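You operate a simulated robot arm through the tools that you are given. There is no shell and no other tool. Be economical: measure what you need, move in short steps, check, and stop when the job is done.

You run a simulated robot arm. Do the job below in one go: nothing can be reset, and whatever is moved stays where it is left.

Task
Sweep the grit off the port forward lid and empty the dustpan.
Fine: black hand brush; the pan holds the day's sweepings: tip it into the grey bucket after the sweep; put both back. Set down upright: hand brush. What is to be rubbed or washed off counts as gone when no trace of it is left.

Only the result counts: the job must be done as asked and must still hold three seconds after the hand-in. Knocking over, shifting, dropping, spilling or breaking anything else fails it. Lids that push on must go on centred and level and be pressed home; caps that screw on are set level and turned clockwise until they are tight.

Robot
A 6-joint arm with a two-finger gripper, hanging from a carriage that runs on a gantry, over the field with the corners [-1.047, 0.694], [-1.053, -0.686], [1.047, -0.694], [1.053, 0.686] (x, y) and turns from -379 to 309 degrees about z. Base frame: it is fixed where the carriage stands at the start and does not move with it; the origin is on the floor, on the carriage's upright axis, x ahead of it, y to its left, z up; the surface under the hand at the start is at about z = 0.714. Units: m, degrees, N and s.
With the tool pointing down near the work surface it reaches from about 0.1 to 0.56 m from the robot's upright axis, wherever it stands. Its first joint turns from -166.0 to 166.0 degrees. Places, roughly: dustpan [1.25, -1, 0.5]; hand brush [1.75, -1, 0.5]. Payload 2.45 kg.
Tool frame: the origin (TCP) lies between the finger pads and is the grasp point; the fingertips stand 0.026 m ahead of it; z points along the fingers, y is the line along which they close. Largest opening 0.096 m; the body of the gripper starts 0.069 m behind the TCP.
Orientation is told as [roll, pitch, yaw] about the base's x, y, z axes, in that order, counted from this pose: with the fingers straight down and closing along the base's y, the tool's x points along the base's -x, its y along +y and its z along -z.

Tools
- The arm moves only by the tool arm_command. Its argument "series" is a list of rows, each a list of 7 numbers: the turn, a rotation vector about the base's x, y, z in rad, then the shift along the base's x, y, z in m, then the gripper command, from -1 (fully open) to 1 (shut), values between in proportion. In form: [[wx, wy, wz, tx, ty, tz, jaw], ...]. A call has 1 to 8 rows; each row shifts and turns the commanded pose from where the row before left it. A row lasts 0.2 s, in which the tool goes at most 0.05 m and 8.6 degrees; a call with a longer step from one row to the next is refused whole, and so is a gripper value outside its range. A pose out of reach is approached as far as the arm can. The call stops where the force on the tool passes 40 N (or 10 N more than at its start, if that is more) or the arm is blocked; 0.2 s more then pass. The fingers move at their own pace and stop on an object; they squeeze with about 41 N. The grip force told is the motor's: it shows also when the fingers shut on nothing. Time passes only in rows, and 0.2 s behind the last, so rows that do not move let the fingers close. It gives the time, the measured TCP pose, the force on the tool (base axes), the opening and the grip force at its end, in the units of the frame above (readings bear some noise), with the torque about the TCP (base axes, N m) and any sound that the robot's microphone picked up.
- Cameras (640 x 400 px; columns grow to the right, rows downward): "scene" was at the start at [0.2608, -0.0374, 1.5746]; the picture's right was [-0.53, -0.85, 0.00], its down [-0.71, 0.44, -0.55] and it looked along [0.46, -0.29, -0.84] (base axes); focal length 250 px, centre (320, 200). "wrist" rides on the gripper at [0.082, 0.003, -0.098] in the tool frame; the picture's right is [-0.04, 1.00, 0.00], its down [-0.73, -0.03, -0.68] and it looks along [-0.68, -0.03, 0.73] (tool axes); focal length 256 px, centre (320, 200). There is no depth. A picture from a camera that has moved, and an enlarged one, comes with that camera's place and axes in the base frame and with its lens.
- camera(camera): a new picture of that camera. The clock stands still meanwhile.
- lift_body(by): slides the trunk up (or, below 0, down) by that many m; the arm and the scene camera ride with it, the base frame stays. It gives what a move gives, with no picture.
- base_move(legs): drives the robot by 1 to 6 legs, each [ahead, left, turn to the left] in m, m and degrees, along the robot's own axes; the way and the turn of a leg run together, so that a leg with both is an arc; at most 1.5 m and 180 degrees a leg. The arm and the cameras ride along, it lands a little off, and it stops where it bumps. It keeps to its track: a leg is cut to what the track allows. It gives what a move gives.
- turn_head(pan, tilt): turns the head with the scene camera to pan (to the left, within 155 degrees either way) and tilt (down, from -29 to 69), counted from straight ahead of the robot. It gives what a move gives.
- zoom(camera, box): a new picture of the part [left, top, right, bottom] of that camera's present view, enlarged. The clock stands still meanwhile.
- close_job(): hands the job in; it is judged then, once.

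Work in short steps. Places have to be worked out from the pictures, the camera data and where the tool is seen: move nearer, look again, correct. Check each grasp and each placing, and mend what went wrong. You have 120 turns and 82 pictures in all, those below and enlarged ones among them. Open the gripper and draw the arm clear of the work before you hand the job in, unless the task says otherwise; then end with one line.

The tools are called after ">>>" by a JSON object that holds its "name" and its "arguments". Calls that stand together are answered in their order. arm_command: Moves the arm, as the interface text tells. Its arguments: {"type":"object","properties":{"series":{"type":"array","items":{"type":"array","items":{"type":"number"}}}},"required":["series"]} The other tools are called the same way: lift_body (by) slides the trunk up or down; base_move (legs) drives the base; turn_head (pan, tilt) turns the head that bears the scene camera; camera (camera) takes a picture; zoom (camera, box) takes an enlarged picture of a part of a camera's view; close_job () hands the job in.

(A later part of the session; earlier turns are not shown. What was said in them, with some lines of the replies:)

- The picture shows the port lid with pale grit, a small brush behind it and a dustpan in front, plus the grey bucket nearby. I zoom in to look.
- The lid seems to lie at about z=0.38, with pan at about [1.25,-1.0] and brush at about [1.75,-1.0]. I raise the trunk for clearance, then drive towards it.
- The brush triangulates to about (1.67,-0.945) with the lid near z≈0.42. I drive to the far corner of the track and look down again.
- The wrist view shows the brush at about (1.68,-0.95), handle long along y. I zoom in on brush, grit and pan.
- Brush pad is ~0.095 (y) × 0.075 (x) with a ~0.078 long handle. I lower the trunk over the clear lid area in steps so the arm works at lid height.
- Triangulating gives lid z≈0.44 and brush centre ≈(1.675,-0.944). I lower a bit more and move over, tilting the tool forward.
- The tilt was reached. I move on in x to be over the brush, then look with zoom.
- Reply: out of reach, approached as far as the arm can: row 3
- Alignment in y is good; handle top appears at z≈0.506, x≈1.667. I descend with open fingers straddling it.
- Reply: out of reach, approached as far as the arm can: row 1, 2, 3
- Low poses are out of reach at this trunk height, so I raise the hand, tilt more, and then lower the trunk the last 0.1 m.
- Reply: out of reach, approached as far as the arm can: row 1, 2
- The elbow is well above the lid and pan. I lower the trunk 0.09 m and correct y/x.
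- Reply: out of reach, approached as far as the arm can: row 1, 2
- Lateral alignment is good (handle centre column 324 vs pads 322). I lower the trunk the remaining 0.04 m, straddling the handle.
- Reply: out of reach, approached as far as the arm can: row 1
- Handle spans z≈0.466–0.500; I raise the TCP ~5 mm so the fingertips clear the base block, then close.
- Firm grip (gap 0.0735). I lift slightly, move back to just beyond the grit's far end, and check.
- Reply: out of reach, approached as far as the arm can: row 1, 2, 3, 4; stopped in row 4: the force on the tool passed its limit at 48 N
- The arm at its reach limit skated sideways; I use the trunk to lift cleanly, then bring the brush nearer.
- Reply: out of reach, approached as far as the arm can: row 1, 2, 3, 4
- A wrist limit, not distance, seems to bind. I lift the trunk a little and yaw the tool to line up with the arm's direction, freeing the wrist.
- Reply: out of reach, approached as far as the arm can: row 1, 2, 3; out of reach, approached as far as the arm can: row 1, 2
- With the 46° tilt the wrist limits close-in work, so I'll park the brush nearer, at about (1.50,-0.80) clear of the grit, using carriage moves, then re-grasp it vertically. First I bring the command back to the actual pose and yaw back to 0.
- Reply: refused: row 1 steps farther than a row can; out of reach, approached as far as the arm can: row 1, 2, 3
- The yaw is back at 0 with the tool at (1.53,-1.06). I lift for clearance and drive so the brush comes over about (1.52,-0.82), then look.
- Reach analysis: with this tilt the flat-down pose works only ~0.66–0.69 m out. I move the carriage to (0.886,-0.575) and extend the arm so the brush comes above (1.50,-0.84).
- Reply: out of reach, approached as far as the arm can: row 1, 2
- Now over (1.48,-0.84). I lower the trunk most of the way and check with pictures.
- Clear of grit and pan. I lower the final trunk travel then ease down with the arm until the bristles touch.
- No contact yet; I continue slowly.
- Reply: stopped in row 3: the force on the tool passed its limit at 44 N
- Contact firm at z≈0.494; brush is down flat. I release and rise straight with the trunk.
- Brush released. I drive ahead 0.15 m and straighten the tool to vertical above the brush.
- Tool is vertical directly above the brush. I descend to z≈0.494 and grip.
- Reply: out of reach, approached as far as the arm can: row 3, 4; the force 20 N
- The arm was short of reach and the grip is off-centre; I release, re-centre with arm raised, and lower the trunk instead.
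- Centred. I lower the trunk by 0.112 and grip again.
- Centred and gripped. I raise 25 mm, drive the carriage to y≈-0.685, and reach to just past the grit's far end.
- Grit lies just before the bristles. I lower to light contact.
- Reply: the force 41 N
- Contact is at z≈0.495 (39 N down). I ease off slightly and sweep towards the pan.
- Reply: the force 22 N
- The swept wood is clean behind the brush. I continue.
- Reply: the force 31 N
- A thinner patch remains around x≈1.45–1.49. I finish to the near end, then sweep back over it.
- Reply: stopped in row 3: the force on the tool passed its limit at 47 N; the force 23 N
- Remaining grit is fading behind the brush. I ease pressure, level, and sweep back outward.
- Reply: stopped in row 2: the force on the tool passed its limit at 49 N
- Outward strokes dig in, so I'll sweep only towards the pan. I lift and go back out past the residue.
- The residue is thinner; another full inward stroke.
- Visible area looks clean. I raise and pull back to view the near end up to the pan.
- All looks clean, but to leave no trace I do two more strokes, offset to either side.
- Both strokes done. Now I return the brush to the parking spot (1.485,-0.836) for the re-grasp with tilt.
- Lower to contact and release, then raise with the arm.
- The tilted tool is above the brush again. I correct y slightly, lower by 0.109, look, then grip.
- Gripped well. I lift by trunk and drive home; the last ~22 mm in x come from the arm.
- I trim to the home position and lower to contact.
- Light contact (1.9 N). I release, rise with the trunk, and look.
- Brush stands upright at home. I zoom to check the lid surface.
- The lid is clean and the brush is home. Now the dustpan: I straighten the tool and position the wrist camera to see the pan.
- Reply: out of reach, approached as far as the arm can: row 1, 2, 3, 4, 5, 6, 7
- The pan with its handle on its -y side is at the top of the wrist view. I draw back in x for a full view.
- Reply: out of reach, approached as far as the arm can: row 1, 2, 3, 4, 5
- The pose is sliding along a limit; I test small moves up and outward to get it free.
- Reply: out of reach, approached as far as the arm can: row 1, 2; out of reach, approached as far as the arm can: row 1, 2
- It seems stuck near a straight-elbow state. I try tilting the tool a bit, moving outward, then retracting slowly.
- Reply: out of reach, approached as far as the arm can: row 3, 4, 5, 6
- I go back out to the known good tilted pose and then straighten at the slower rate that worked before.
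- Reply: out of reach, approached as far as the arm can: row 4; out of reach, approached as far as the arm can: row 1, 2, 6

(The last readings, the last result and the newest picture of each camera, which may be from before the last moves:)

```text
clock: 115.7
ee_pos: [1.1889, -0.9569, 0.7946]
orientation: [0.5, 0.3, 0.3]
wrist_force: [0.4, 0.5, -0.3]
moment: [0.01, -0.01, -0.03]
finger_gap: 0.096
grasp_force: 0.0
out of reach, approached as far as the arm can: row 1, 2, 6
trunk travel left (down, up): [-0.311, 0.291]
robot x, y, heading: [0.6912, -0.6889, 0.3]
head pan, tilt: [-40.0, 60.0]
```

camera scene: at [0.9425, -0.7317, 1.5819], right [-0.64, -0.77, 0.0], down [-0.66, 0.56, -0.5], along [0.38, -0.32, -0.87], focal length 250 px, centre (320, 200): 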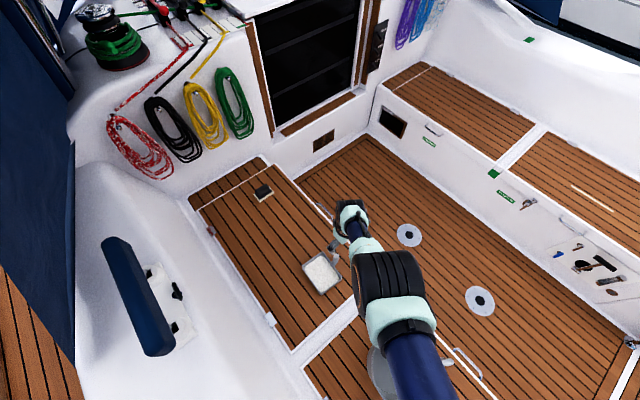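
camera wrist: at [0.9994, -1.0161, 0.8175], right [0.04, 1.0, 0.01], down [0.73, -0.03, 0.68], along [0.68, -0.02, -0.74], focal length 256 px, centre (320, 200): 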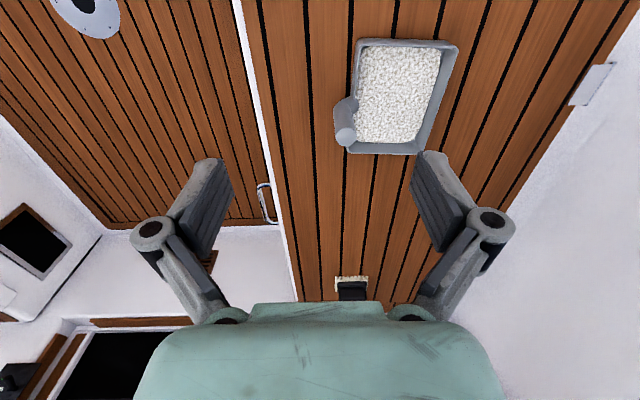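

Now vertical at the outer reach; I try retracting.

>>> {"name": "arm_command", "arguments": {"series": [[0, 0, 0, -0.03, 0.0, 0.0, -1], [0, 0, 0, -0.03, 0.0, 0.0, -1], [0, 0, 0, -0.03, 0, 0, -1], [0, 0, 0, -0.03, 0, 0, -1], [0, 0, 0, 0, 0, 0, -1]]}}

>>> {"name": "camera", "arguments": {"camera": "wrist"}}

```text
clock: 116.9
ee_pos: [1.0698, -0.9568, 0.7949]
orientation: [0.5, 0.2, 0.2]
wrist_force: [0.3, -0.4, -0.3]
moment: [-0.01, 0.02, 0.02]
finger_gap: 0.0959
grasp_force: 0.1
trunk travel left (down, up): [-0.311, 0.291]
robot x, y, heading: [0.689, -0.6895, -0.1]
head pan, tilt: [-40.0, 60.0]
```

```text
25 pictures are left
camera wrist: at [0.9886, -0.9549, 0.893], right [0.04, 1.0, 0.01], down [0.74, -0.03, 0.68], along [0.68, -0.02, -0.74], focal length 256 px, centre (320, 200)
```

wrist: 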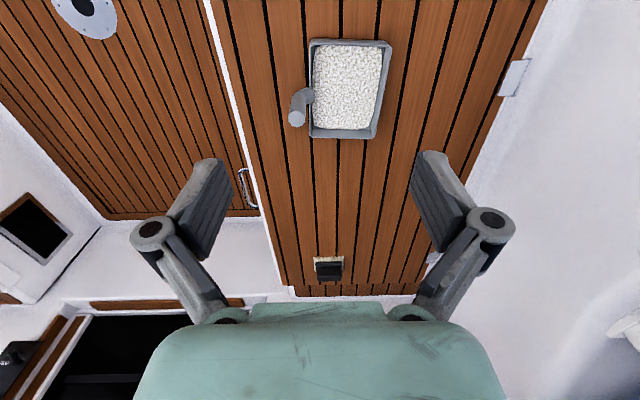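

Free again. I zoom in on the pan and its handle.

>>> {"name": "zoom", "arguments": {"camera": "wrist", "box": [270, 30, 398, 150]}}

```text
3.33 times, centred on (334, 90) of wrist
camera zoom: at [0.9886, -0.9549, 0.893], right [0.04, 1.0, 0.01], down [0.74, -0.03, 0.68], along [0.68, -0.02, -0.74], focal length 853 px, centre (273, 567)
```

zoom: 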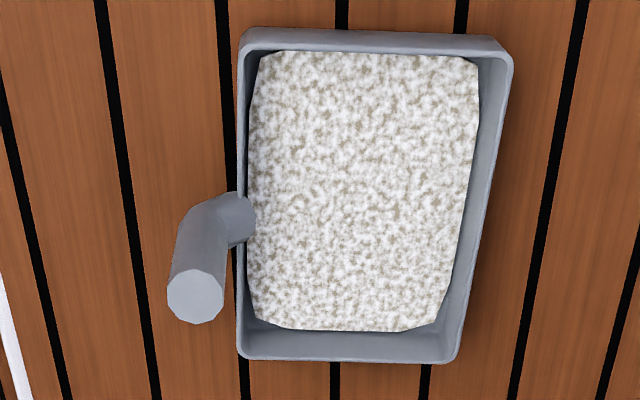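

Pan measures x 1.064–1.21, y -0.975..-0.855; its handle is an upright post (Ø≈0.023) at about (1.14,-0.99), top z≈0.563. Bucket rim centre ≈(0.713,-0.887), z≈0.67. I tilt the tool 30° and move over the post, then lower.

>>> {"name": "arm_command", "arguments": {"series": [[0, -0.131, 0, 0.018, -0.01, 0.0, -1], [0, -0.131, 0, 0.018, -0.008, 0.0, -1], [0, -0.131, 0, 0.018, -0.008, 0, -1], [0, -0.131, 0, 0.016, -0.007, 0, -1], [0, 0, 0, 0, 0, 0, -1]]}}

>>> {"name": "lift_body", "arguments": {"by": -0.17}}

>>> {"name": "camera", "arguments": {"camera": "wrist"}}

>>> {"name": "zoom", "arguments": {"camera": "scene", "box": [240, 160, 480, 310]}}

```text
clock: 118.1
ee_pos: [1.1404, -0.9899, 0.7954]
orientation: [0.5, -29.8, 0.3]
wrist_force: [-0.5, 1.1, 0.2]
moment: [-0.02, -0.06, 0.02]
finger_gap: 0.096
grasp_force: 0.0
trunk travel left (down, up): [-0.311, 0.291]
robot x, y, heading: [0.6893, -0.6896, 0.1]
head pan, tilt: [-40.0, 60.0]
```

```text
clock: 120.1
ee_pos: [1.1396, -0.9906, 0.6267]
orientation: [0.5, -29.8, 0.2]
wrist_force: [0.4, 0.2, 0.2]
moment: [0.01, 0.01, 0.0]
finger_gap: 0.096
grasp_force: 0.1
trunk travel left (down, up): [-0.141, 0.461]
robot x, y, heading: [0.6894, -0.6904, 0.3]
head pan, tilt: [-40.0, 60.0]
```

```text
23 pictures are left
camera wrist: at [1.021, -0.989, 0.6699], right [0.03, 1.0, 0.03], down [0.3, -0.03, 0.95], along [0.95, -0.02, -0.3], focal length 256 px, centre (320, 200)
```

wrist: 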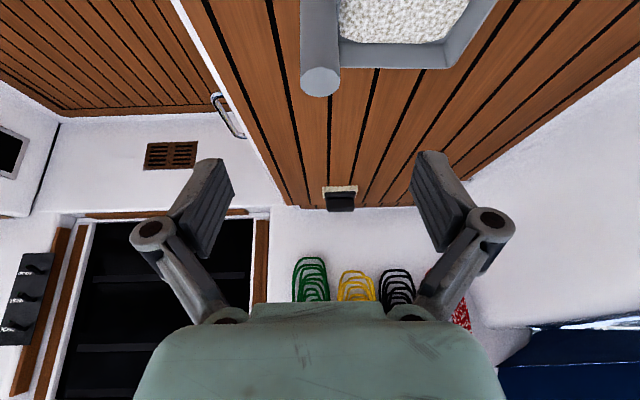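

```text
2.67 times, centred on (360, 235) of scene
camera zoom: at [0.9426, -0.7317, 1.412], right [-0.64, -0.77, 0.0], down [-0.66, 0.56, -0.5], along [0.38, -0.32, -0.87], focal length 666 px, centre (213, 107)
```

zoom: 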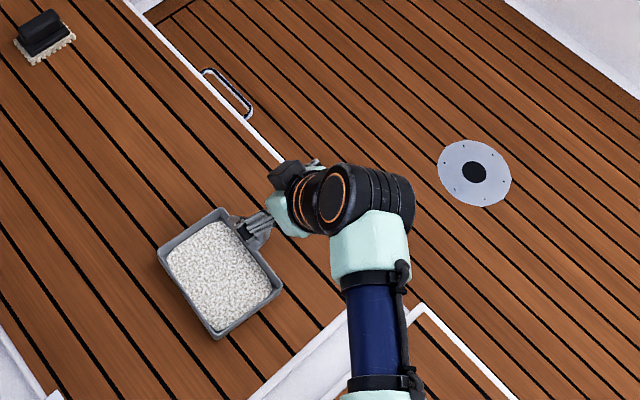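

The post is centred at (1.14,-0.99), top 0.561 — aligned. I lower 0.092 and close.

>>> {"name": "lift_body", "arguments": {"by": -0.09}}

>>> {"name": "camera", "arguments": {"camera": "wrist"}}

```text
clock: 121.3
ee_pos: [1.1391, -0.9916, 0.5365]
orientation: [0.4, -29.8, 0.2]
wrist_force: [-1.2, -0.9, 0.4]
moment: [-0.01, 0.02, -0.01]
finger_gap: 0.096
grasp_force: 0.0
trunk travel left (down, up): [-0.051, 0.551]
robot x, y, heading: [0.6874, -0.6887, 0.3]
head pan, tilt: [-40.0, 60.0]
```

```text
21 pictures are left
camera wrist: at [1.021, -0.9891, 0.5799], right [0.03, 1.0, 0.03], down [0.3, -0.03, 0.95], along [0.95, -0.02, -0.3], focal length 256 px, centre (320, 200)
```

wrist: 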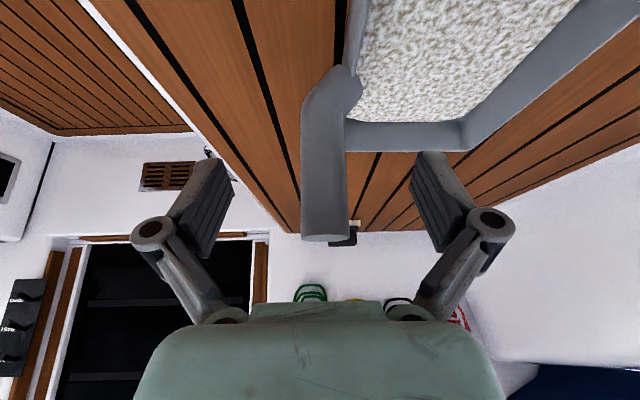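

Post is between the fingers. I close.

>>> {"name": "arm_command", "arguments": {"series": [[0, 0, 0, 0, 0, 0, 1], [0, 0, 0, 0, 0, 0, 1], [0, 0, 0, 0, 0, 0, 1], [0, 0, 0, 0, 0, 0, 1]]}}

>>> {"name": "lift_body", "arguments": {"by": 0.04}}

>>> {"name": "camera", "arguments": {"camera": "wrist"}}

>>> {"name": "camera", "arguments": {"camera": "scene"}}

```text
clock: 122.3
ee_pos: [1.1401, -0.9911, 0.5361]
orientation: [0.3, -29.9, 0.4]
wrist_force: [0.0, -0.3, 0.7]
moment: [-0.01, 0.06, -0.02]
finger_gap: 0.0228
grasp_force: 41.1
trunk travel left (down, up): [-0.051, 0.551]
robot x, y, heading: [0.6928, -0.6888, -0.1]
head pan, tilt: [-40.0, 60.0]
```

```text
clock: 123.1
ee_pos: [1.139, -0.9907, 0.5767]
orientation: [0.5, -29.7, 0.2]
wrist_force: [0.4, 0.0, -1.2]
moment: [-0.06, 0.01, 0.03]
finger_gap: 0.0229
grasp_force: 41.1
trunk travel left (down, up): [-0.091, 0.511]
robot x, y, heading: [0.6903, -0.6877, -0.1]
head pan, tilt: [-40.0, 60.0]
```

```text
20 pictures are left
camera wrist: at [1.0207, -0.9889, 0.6198], right [0.03, 1.0, 0.03], down [0.3, -0.03, 0.95], along [0.95, -0.02, -0.3], focal length 256 px, centre (320, 200)
```

wrist: 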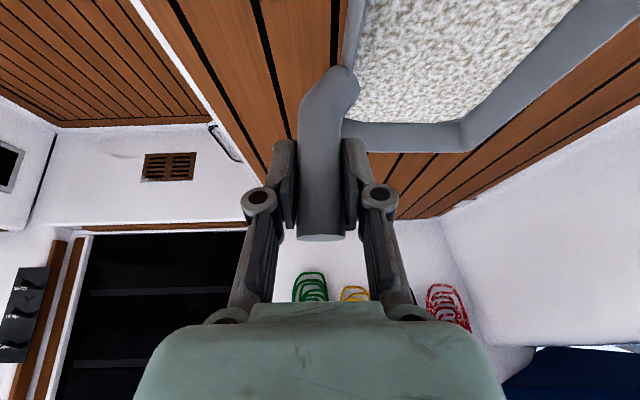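

```text
19 pictures are left
camera scene: at [0.9425, -0.7316, 1.362], right [-0.64, -0.77, 0.0], down [-0.66, 0.56, -0.5], along [0.38, -0.32, -0.87], focal length 250 px, centre (320, 200)
```

scene: 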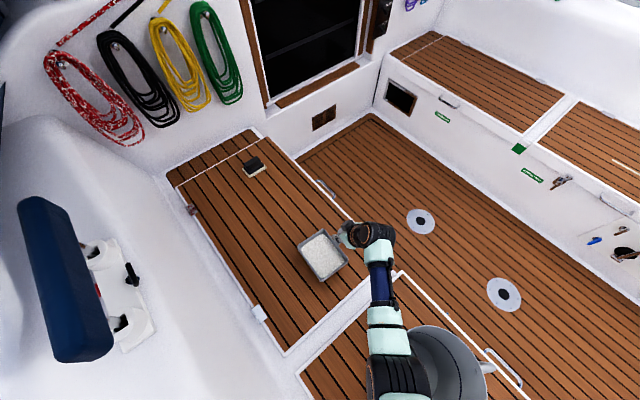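

The pan is held level and light. I raise it by trunk and arm to z≈0.95, then drive it over the bucket.

>>> {"name": "lift_body", "arguments": {"by": 0.25}}

>>> {"name": "arm_command", "arguments": {"series": [[0, 0, 0, 0, 0, 0.02, 1], [0, 0, 0, 0, 0, 0.025, 1], [0, 0, 0, 0, 0, 0.025, 1], [0, 0, 0, 0, 0, 0.025, 1], [0, 0, 0, 0, 0, 0.025, 1], [0, 0, 0, 0, 0, 0, 1]]}}

>>> {"name": "base_move", "arguments": {"legs": [[-0.427, 0.074, 0]]}}

>>> {"name": "camera", "arguments": {"camera": "scene"}}

```text
clock: 125.7
ee_pos: [1.1406, -0.9902, 0.8253]
orientation: [0.3, -29.8, 0.3]
wrist_force: [-0.7, -0.5, -1.5]
moment: [-0.05, -0.02, 0.03]
finger_gap: 0.0229
grasp_force: 41.1
trunk travel left (down, up): [-0.341, 0.261]
robot x, y, heading: [0.6902, -0.6903, -0.0]
head pan, tilt: [-40.0, 60.0]
```

```text
clock: 127.1
ee_pos: [1.1405, -0.9907, 0.9472]
orientation: [0.4, -29.7, 0.2]
wrist_force: [0.1, 0.6, -1.0]
moment: [-0.04, 0.0, 0.03]
finger_gap: 0.023
grasp_force: 41.1
trunk travel left (down, up): [-0.341, 0.261]
robot x, y, heading: [0.6885, -0.6892, -0.3]
head pan, tilt: [-40.0, 60.0]
```

```text
clock: 129.8
ee_pos: [0.7147, -0.9171, 0.9471]
orientation: [0.4, -29.7, 0.4]
wrist_force: [0.4, 0.0, -1.1]
moment: [-0.06, -0.01, -0.03]
finger_gap: 0.0227
grasp_force: 40.9
trunk travel left (down, up): [-0.341, 0.261]
robot x, y, heading: [0.2629, -0.6157, 0.5]
head pan, tilt: [-40.0, 60.0]
```

```text
18 pictures are left
camera scene: at [0.5156, -0.6586, 1.6119], right [-0.64, -0.77, 0.0], down [-0.66, 0.55, -0.5], along [0.38, -0.32, -0.87], focal length 250 px, centre (320, 200)
```

scene: 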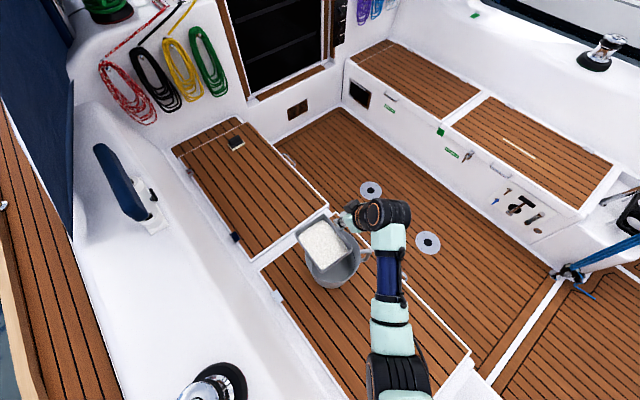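

The pan is above the bucket. I zoom to check centring.

>>> {"name": "zoom", "arguments": {"camera": "scene", "box": [270, 190, 414, 300]}}

```text
3.64 times, centred on (342, 245) of scene
camera zoom: at [0.5156, -0.6586, 1.6119], right [-0.64, -0.77, 0.0], down [-0.66, 0.55, -0.5], along [0.38, -0.32, -0.87], focal length 909 px, centre (240, 36)
```

zoom: 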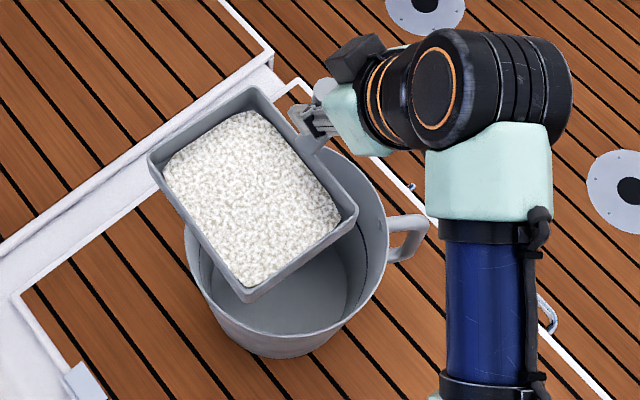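

Bucket centre is (0.708,-0.888), radius ≈0.11; good alignment. I lower 0.05 and begin tipping about x (edge away from the handle goes down).

>>> {"name": "lift_body", "arguments": {"by": -0.05}}

>>> {"name": "arm_command", "arguments": {"series": [[-0.1, 0, 0, -0.002, 0, 0, 1], [-0.12, 0, 0, -0.002, 0, 0, 1], [-0.12, 0, 0, 0, 0, 0, 1], [0, 0, 0, 0, 0, 0, 1]]}}

>>> {"name": "zoom", "arguments": {"camera": "scene", "box": [270, 190, 414, 300]}}

```text
clock: 130.7
ee_pos: [0.7139, -0.917, 0.8975]
orientation: [0.4, -29.7, 0.4]
wrist_force: [-0.7, 0.2, -1.0]
moment: [-0.06, 0.02, 0.05]
finger_gap: 0.0227
grasp_force: 41.2
trunk travel left (down, up): [-0.291, 0.311]
robot x, y, heading: [0.2622, -0.6179, 0.2]
head pan, tilt: [-40.0, 60.0]
```

```text
clock: 131.7
ee_pos: [0.7093, -0.9172, 0.8963]
orientation: [-21.9, -27.8, 11.2]
wrist_force: [0.3, -1.4, -1.4]
moment: [-0.02, 0.02, -0.02]
finger_gap: 0.023
grasp_force: 41.0
trunk travel left (down, up): [-0.291, 0.311]
robot x, y, heading: [0.2587, -0.6152, 0.3]
head pan, tilt: [-40.0, 60.0]
```

```text
3.64 times, centred on (342, 245) of scene
camera zoom: at [0.5156, -0.6586, 1.5619], right [-0.64, -0.77, 0.0], down [-0.66, 0.55, -0.5], along [0.38, -0.32, -0.87], focal length 909 px, centre (240, 36)
```

zoom: 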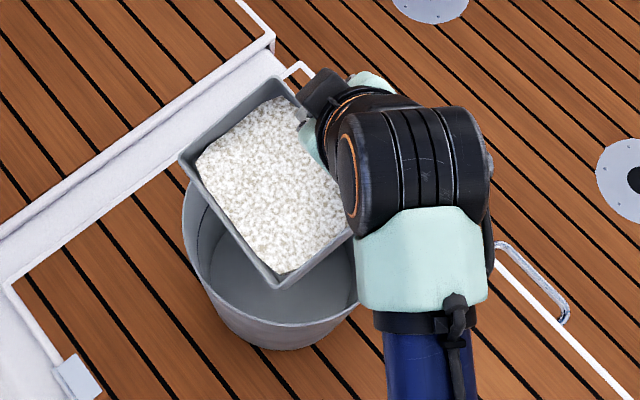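

Rotation goes as intended. I keep tipping.

>>> {"name": "arm_command", "arguments": {"series": [[-0.14, 0, 0, 0, 0, 0, 1], [-0.14, 0, 0, 0, 0, 0, 1], [-0.14, 0, 0, 0, 0, 0, 1], [-0.14, 0, 0, 0, 0.004, 0, 1], [-0.14, 0, 0, 0, 0.005, 0, 1], [-0.14, 0, 0, 0, 0.005, 0, 1], [-0.14, 0, 0, 0, 0.005, 0, 1], [0, 0, 0, 0, 0, 0, 1]]}}

>>> {"name": "zoom", "arguments": {"camera": "scene", "box": [250, 170, 442, 300]}}

```text
clock: 133.5
ee_pos: [0.7088, -0.8974, 0.8964]
orientation: [-77.0, -6.8, 29.2]
wrist_force: [-0.1, -0.6, -1.1]
moment: [0.04, -0.05, -0.01]
finger_gap: 0.0227
grasp_force: 40.8
trunk travel left (down, up): [-0.291, 0.311]
robot x, y, heading: [0.2612, -0.6156, 0.1]
head pan, tilt: [-40.0, 60.0]
```

```text
3.08 times, centred on (346, 235) of scene
camera zoom: at [0.5156, -0.6586, 1.5619], right [-0.64, -0.77, 0.0], down [-0.66, 0.55, -0.5], along [0.38, -0.32, -0.87], focal length 769 px, centre (240, 92)
```

zoom: 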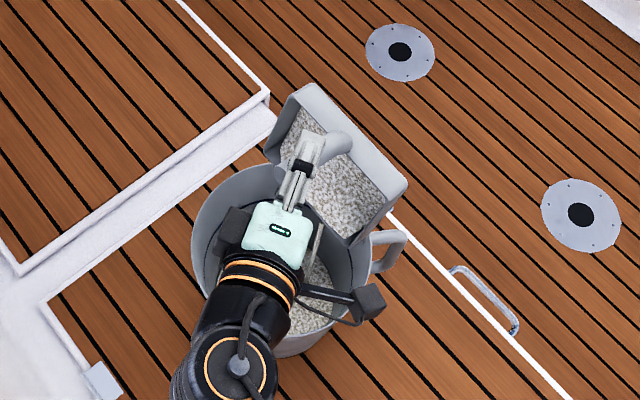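

Sweepings are falling into the bucket; some still in the pan. I tip further.

>>> {"name": "arm_command", "arguments": {"series": [[-0.14, 0, 0, 0, 0.004, 0, 1], [-0.14, 0, 0, 0, 0.004, 0, 1], [-0.14, 0, 0, 0, 0.004, 0, 1], [-0.14, 0, 0, 0, 0.004, 0, 1], [0, 0, 0, 0, 0, 0, 1], [0, 0, 0, 0, 0, 0, 1]]}}

>>> {"name": "zoom", "arguments": {"camera": "scene", "box": [250, 170, 442, 300]}}

```text
clock: 134.9
ee_pos: [0.7094, -0.8811, 0.8975]
orientation: [-105.0, 8.9, 28.5]
wrist_force: [-0.1, -0.5, -1.8]
moment: [0.1, 0.0, 0.01]
finger_gap: 0.0226
grasp_force: 40.6
trunk travel left (down, up): [-0.291, 0.311]
robot x, y, heading: [0.2642, -0.6195, 0.2]
head pan, tilt: [-40.0, 60.0]
```

```text
3.08 times, centred on (346, 235) of scene
camera zoom: at [0.5156, -0.6586, 1.5619], right [-0.64, -0.77, 0.0], down [-0.66, 0.55, -0.5], along [0.38, -0.32, -0.87], focal length 769 px, centre (240, 92)
```

zoom: 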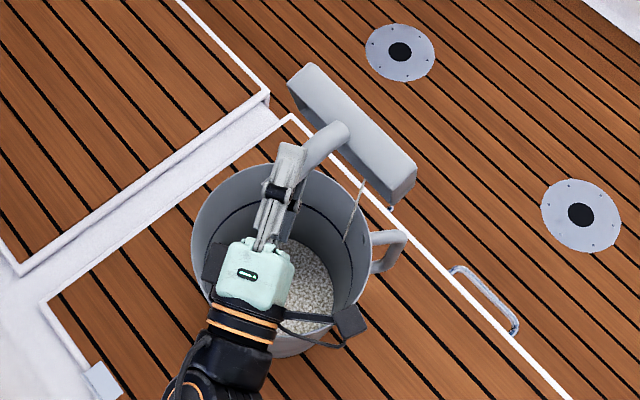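

The stream is falling near the far inner side; I shift +0.03 in y to stay centred and wait while it empties.

>>> {"name": "arm_command", "arguments": {"series": [[0, 0, 0, 0, 0.015, 0, 1], [0, 0, 0, 0, 0.015, 0, 1], [-0.1, 0, 0, 0, 0.005, 0, 1], [0, 0, 0, 0, 0, 0, 1], [0, 0, 0, 0, 0, 0, 1], [0, 0, 0, 0, 0, 0, 1], [0, 0, 0, 0, 0, 0, 1], [0, 0, 0, 0, 0, 0, 1]]}}

>>> {"name": "arm_command", "arguments": {"series": [[0, 0, 0, 0, 0, 0.008, 1], [0, 0, 0, 0, 0, -0.008, 1], [0, 0, 0, 0, 0, 0.008, 1], [0, 0, 0, 0, 0, -0.008, 1], [0, 0, 0, 0, 0, 0, 1]]}}

>>> {"name": "zoom", "arguments": {"camera": "scene", "box": [250, 170, 442, 300]}}

```text
clock: 136.7
ee_pos: [0.7111, -0.8473, 0.8979]
orientation: [-110.1, 11.7, 27.6]
wrist_force: [-0.1, 0.4, -0.9]
moment: [0.09, -0.04, 0.01]
finger_gap: 0.0231
grasp_force: 40.9
trunk travel left (down, up): [-0.291, 0.311]
robot x, y, heading: [0.2664, -0.6172, 0.2]
head pan, tilt: [-40.0, 60.0]
```

```text
clock: 137.9
ee_pos: [0.7102, -0.8467, 0.8964]
orientation: [-110.0, 11.7, 27.6]
wrist_force: [-0.9, 0.0, -0.9]
moment: [0.1, -0.02, 0.05]
finger_gap: 0.0228
grasp_force: 41.4
trunk travel left (down, up): [-0.291, 0.311]
robot x, y, heading: [0.2658, -0.6173, 0.4]
head pan, tilt: [-40.0, 60.0]
```

```text
3.08 times, centred on (346, 235) of scene
camera zoom: at [0.5156, -0.6586, 1.5619], right [-0.64, -0.77, 0.0], down [-0.66, 0.55, -0.5], along [0.38, -0.32, -0.87], focal length 769 px, centre (240, 92)
```

zoom: 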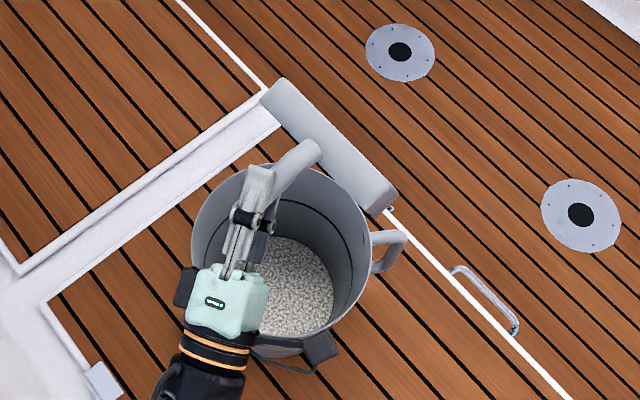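

The sweepings lie in the bucket, no spill visible. I rotate the pan back level over the bucket.

>>> {"name": "arm_command", "arguments": {"series": [[0.141, 0, 0, 0, -0.005, 0, 1], [0.141, 0, 0, 0, -0.005, 0, 1], [0.141, 0, 0, 0, -0.005, 0, 1], [0.141, 0, 0, 0, -0.005, 0, 1], [0.141, 0, 0, 0, -0.005, 0, 1], [0.141, 0, 0, 0, -0.005, 0, 1], [0.141, 0, 0, 0, -0.005, 0, 1], [0.141, 0, 0, 0, -0.005, 0, 1]]}}

>>> {"name": "arm_command", "arguments": {"series": [[0.142, 0, 0, 0, -0.005, 0, 1], [0.142, 0, 0, 0, -0.005, 0, 1], [0.142, 0, 0, 0, -0.005, 0, 1], [0.142, 0, 0, 0, -0.005, 0, 1], [0.142, 0, 0, 0, -0.005, 0, 1], [0.142, 0, 0, 0, -0.005, 0, 1], [0, 0, 0, 0, 0, 0, 1]]}}

>>> {"name": "zoom", "arguments": {"camera": "scene", "box": [250, 170, 442, 300]}}

```text
clock: 139.7
ee_pos: [0.71, -0.8875, 0.8972]
orientation: [-52.2, -18.9, 23.6]
wrist_force: [-0.1, -0.2, -0.9]
moment: [0.01, 0.01, 0.03]
finger_gap: 0.0224
grasp_force: 41.1
trunk travel left (down, up): [-0.291, 0.311]
robot x, y, heading: [0.2653, -0.6142, 0.2]
head pan, tilt: [-40.0, 60.0]
```

```text
clock: 141.3
ee_pos: [0.7085, -0.917, 0.8965]
orientation: [0.5, -29.8, 0.2]
wrist_force: [0.2, -1.0, -1.8]
moment: [-0.05, 0.02, 0.01]
finger_gap: 0.0227
grasp_force: 40.9
trunk travel left (down, up): [-0.291, 0.311]
robot x, y, heading: [0.265, -0.6156, 0.4]
head pan, tilt: [-40.0, 60.0]
```

```text
3.08 times, centred on (346, 235) of scene
camera zoom: at [0.5156, -0.6587, 1.562], right [-0.64, -0.77, 0.0], down [-0.66, 0.55, -0.5], along [0.38, -0.32, -0.87], focal length 769 px, centre (240, 92)
```

zoom: 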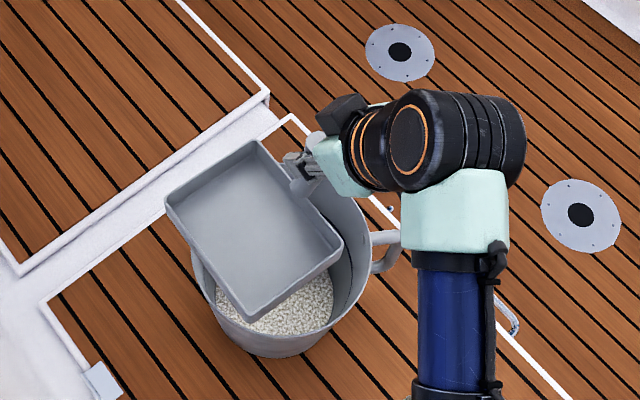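

The pan is empty and level. I drive back over its home place and lower.

>>> {"name": "base_move", "arguments": {"legs": [[0.431, -0.074, 0]]}}

>>> {"name": "arm_command", "arguments": {"series": [[0, 0, 0, 0, 0, -0.025, 1], [0, 0, 0, 0, 0, -0.025, 1], [0, 0, 0, 0, 0, -0.025, 1], [0, 0, 0, 0, 0, -0.025, 1], [0, 0, 0, 0, 0, -0.02, 1], [0, 0, 0, 0, 0, 0, 1]]}}

>>> {"name": "lift_body", "arguments": {"by": -0.2}}

```text
clock: 143.9
ee_pos: [1.1358, -0.9879, 0.8964]
orientation: [0.4, -29.8, 0.6]
wrist_force: [0.2, 1.4, -1.3]
moment: [-0.08, 0.01, 0.01]
finger_gap: 0.0229
grasp_force: 41.3
trunk travel left (down, up): [-0.291, 0.311]
robot x, y, heading: [0.69, -0.6864, 0.3]
head pan, tilt: [-40.0, 60.0]
```

```text
clock: 145.3
ee_pos: [1.1358, -0.9865, 0.7772]
orientation: [0.5, -29.8, 0.7]
wrist_force: [-1.0, 0.1, -0.8]
moment: [-0.04, 0.0, -0.05]
finger_gap: 0.0227
grasp_force: 40.9
trunk travel left (down, up): [-0.291, 0.311]
robot x, y, heading: [0.6882, -0.6917, 0.4]
head pan, tilt: [-40.0, 60.0]
```

```text
clock: 147.5
ee_pos: [1.1345, -0.988, 0.5771]
orientation: [0.4, -29.8, 0.7]
wrist_force: [0.1, 0.2, -1.2]
moment: [-0.06, 0.01, 0.01]
finger_gap: 0.0227
grasp_force: 41.4
trunk travel left (down, up): [-0.091, 0.511]
robot x, y, heading: [0.6877, -0.688, 0.6]
head pan, tilt: [-40.0, 60.0]
```

Trim to (1.140,-0.991), yaw to 0.3, and lower to near contact.

>>> {"name": "arm_command", "arguments": {"series": [[0, 0, -0.006, 0.005, -0.003, -0.015, 1], [0, 0, 0, 0, 0, -0.015, 1], [0, 0, 0, 0, 0, -0.007, 1], [0, 0, 0, 0, 0, 0, 1]]}}

>>> {"name": "arm_command", "arguments": {"series": [[0, 0, 0, 0, 0, -0.0015, 1], [0, 0, 0, 0, 0, -0.001, 1], [0, 0, 0, 0, 0, 0, 1]]}}

>>> {"name": "camera", "arguments": {"camera": "wrist"}}

```text
clock: 148.5
ee_pos: [1.14, -0.99, 0.5399]
orientation: [0.4, -29.8, 0.4]
wrist_force: [0.3, 0.2, -1.1]
moment: [0.01, -0.04, 0.0]
finger_gap: 0.0224
grasp_force: 41.4
trunk travel left (down, up): [-0.091, 0.511]
robot x, y, heading: [0.6838, -0.6921, 0.4]
head pan, tilt: [-40.0, 60.0]
```

```text
clock: 149.3
ee_pos: [1.1401, -0.9915, 0.5393]
orientation: [0.3, -29.9, 0.3]
wrist_force: [-3.8, 0.5, 14.2]
moment: [0.19, -0.78, 0.12]
finger_gap: 0.0227
grasp_force: 41.0
trunk travel left (down, up): [-0.091, 0.511]
robot x, y, heading: [0.6881, -0.6903, 0.5]
head pan, tilt: [-40.0, 60.0]
```

```text
11 pictures are left
camera wrist: at [1.0215, -0.9894, 0.5825], right [0.03, 1.0, 0.02], down [0.3, -0.03, 0.95], along [0.95, -0.02, -0.3], focal length 256 px, centre (320, 200)
```

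wrist: 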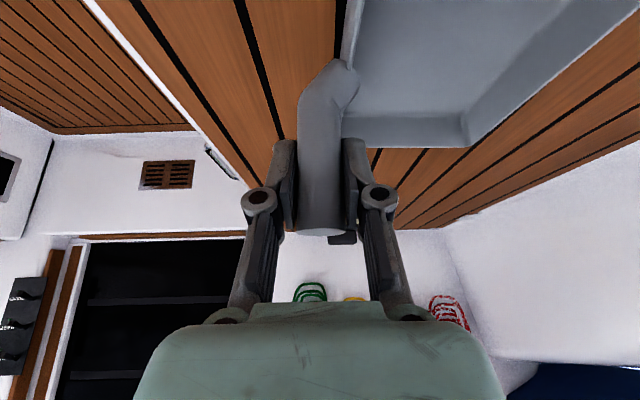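

Contact made (14 N up); any residual gap is under ~2 mm. I release, rise, and look.

>>> {"name": "arm_command", "arguments": {"series": [[0, 0, 0, 0, 0, 0, 0.6], [0, 0, 0, 0, 0, 0, -1], [0, 0, 0, 0, 0, 0, -1], [0, 0, 0, 0, 0, 0, -1]]}}

>>> {"name": "lift_body", "arguments": {"by": 0.25}}

>>> {"name": "camera", "arguments": {"camera": "scene"}}

>>> {"name": "zoom", "arguments": {"camera": "scene", "box": [220, 150, 412, 310]}}

```text
clock: 150.3
ee_pos: [1.1403, -0.99, 0.5373]
orientation: [0.3, -29.7, 0.3]
wrist_force: [1.3, 0.4, -0.8]
moment: [-0.02, -0.02, -0.04]
finger_gap: 0.096
grasp_force: 0.0
trunk travel left (down, up): [-0.091, 0.511]
robot x, y, heading: [0.6893, -0.6869, 0.4]
head pan, tilt: [-40.0, 60.0]
```

```text
clock: 152.9
ee_pos: [1.1401, -0.9912, 0.7873]
orientation: [0.4, -29.8, 0.3]
wrist_force: [-0.2, 0.5, 0.6]
moment: [0.02, -0.02, -0.01]
finger_gap: 0.096
grasp_force: 0.1
trunk travel left (down, up): [-0.341, 0.261]
robot x, y, heading: [0.6856, -0.6879, 0.6]
head pan, tilt: [-40.0, 60.0]
```

```text
10 pictures are left
camera scene: at [0.9397, -0.7303, 1.6119], right [-0.64, -0.77, 0.0], down [-0.67, 0.55, -0.5], along [0.39, -0.32, -0.87], focal length 250 px, centre (320, 200)
```

scene: 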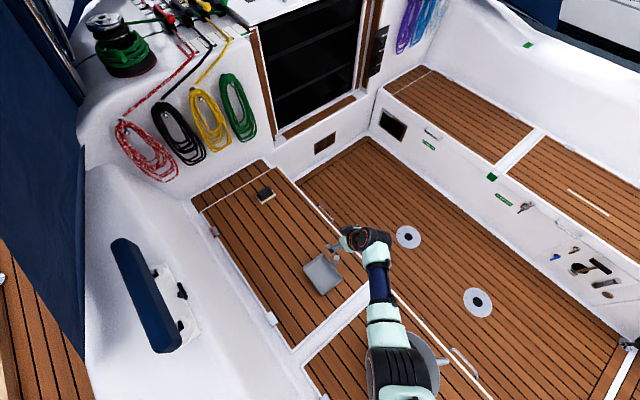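

```text
2.50 times, centred on (316, 230) of scene
camera zoom: at [0.9397, -0.7303, 1.6119], right [-0.64, -0.77, 0.0], down [-0.67, 0.55, -0.5], along [0.39, -0.32, -0.87], focal length 625 px, centre (330, 125)
```

zoom: 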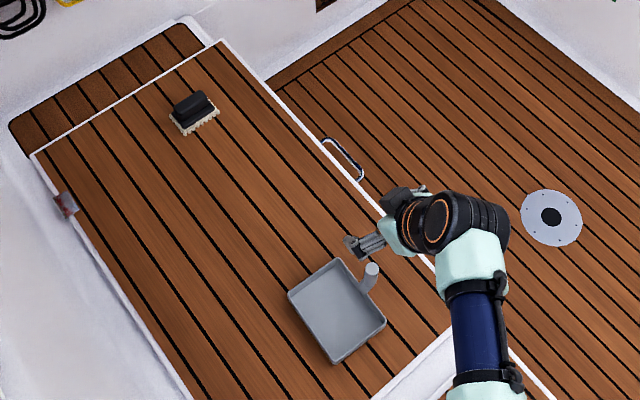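

Both tools are back in place, lid clean. I draw the robot clear and check around the bucket.

>>> {"name": "lift_body", "arguments": {"by": 0.15}}

>>> {"name": "base_move", "arguments": {"legs": [[-0.65, 0.05, 0], [0, 0.5, 0]]}}

>>> {"name": "turn_head", "arguments": {"pan": -45, "tilt": 55}}

>>> {"name": "camera", "arguments": {"camera": "scene"}}

```text
clock: 154.6
ee_pos: [1.1398, -0.99, 0.9374]
orientation: [0.4, -29.9, 0.3]
wrist_force: [-0.3, -0.4, -0.2]
moment: [0.02, 0.02, 0.01]
finger_gap: 0.0959
grasp_force: 0.2
trunk travel left (down, up): [-0.491, 0.111]
robot x, y, heading: [0.6849, -0.6858, 0.4]
head pan, tilt: [-40.0, 60.0]
```

```text
clock: 160.8
ee_pos: [0.4836, -0.45, 0.9383]
orientation: [0.4, -29.7, 0.1]
wrist_force: [0.3, 0.4, 0.5]
moment: [-0.03, 0.0, 0.0]
finger_gap: 0.0959
grasp_force: 0.1
trunk travel left (down, up): [-0.491, 0.111]
robot x, y, heading: [0.033, -0.148, 0.1]
head pan, tilt: [-40.0, 60.0]
```

```text
clock: 161.4
ee_pos: [0.485, -0.4521, 0.9373]
orientation: [0.3, -29.7, 0.1]
wrist_force: [0.1, -0.6, 0.3]
moment: [-0.01, 0.02, 0.0]
finger_gap: 0.0962
grasp_force: 0.0
trunk travel left (down, up): [-0.491, 0.111]
robot x, y, heading: [0.0351, -0.1438, 0.3]
head pan, tilt: [-45.0, 55.0]
```

```text
8 pictures are left
camera scene: at [0.2864, -0.1985, 1.768], right [-0.7, -0.71, 0.0], down [-0.58, 0.58, -0.57], along [0.41, -0.4, -0.82], focal length 250 px, centre (320, 200)
```

scene: 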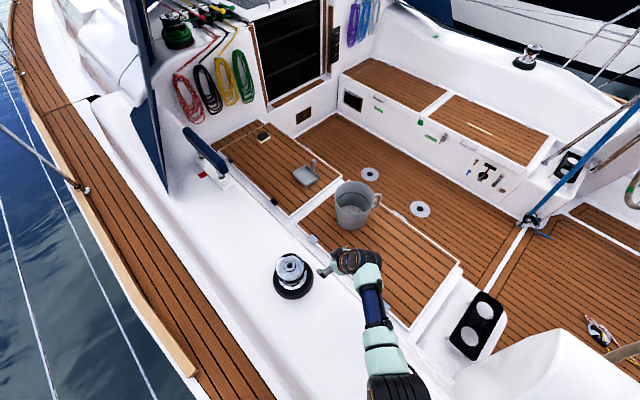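

>>> {"name": "zoom", "arguments": {"camera": "scene", "box": [210, 110, 402, 230]}}

>>> {"name": "zoom", "arguments": {"camera": "scene", "box": [230, 120, 326, 180]}}

```text
3.33 times, centred on (306, 170) of scene
camera zoom: at [0.2864, -0.1985, 1.768], right [-0.7, -0.71, 0.0], down [-0.58, 0.58, -0.57], along [0.41, -0.4, -0.82], focal length 833 px, centre (367, 300)
```

zoom: 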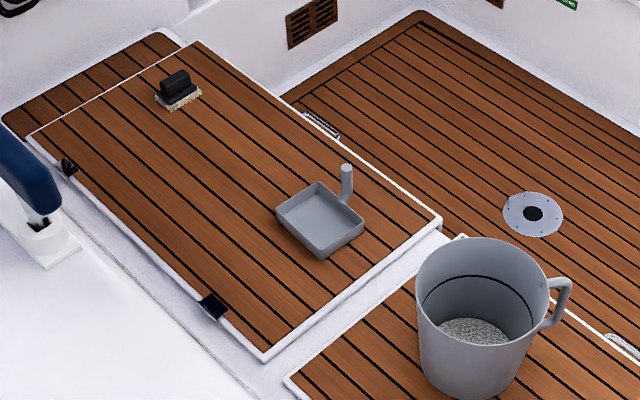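

```text
6.67 times, centred on (278, 150) of scene
camera zoom: at [0.2864, -0.1985, 1.768], right [-0.7, -0.71, 0.0], down [-0.58, 0.58, -0.57], along [0.41, -0.4, -0.82], focal length 1666 px, centre (600, 533)
```

zoom: 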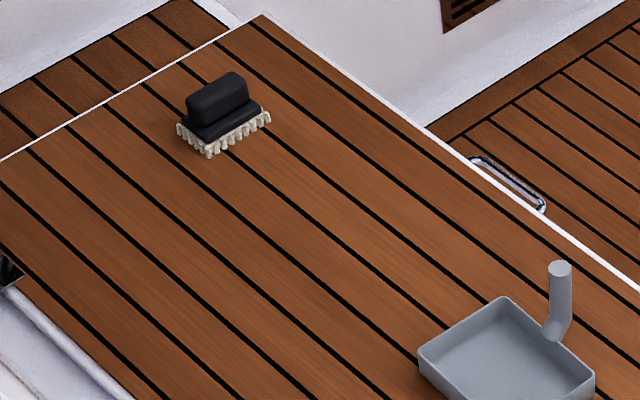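

The lid is clean, the pan is empty and back, the brush stands upright at home, the sweepings are in the bucket, and the arm is clear with the gripper open. I hand the job in.

>>> {"name": "close_job", "arguments": {}}

```text
The job is handed in.
```

The job is done and handed in: the port forward lid is swept clean, the dustpan is emptied into the grey bucket with no spill seen, and the brush (upright) and dustpan are back in place, the brush to within about a centimetre.
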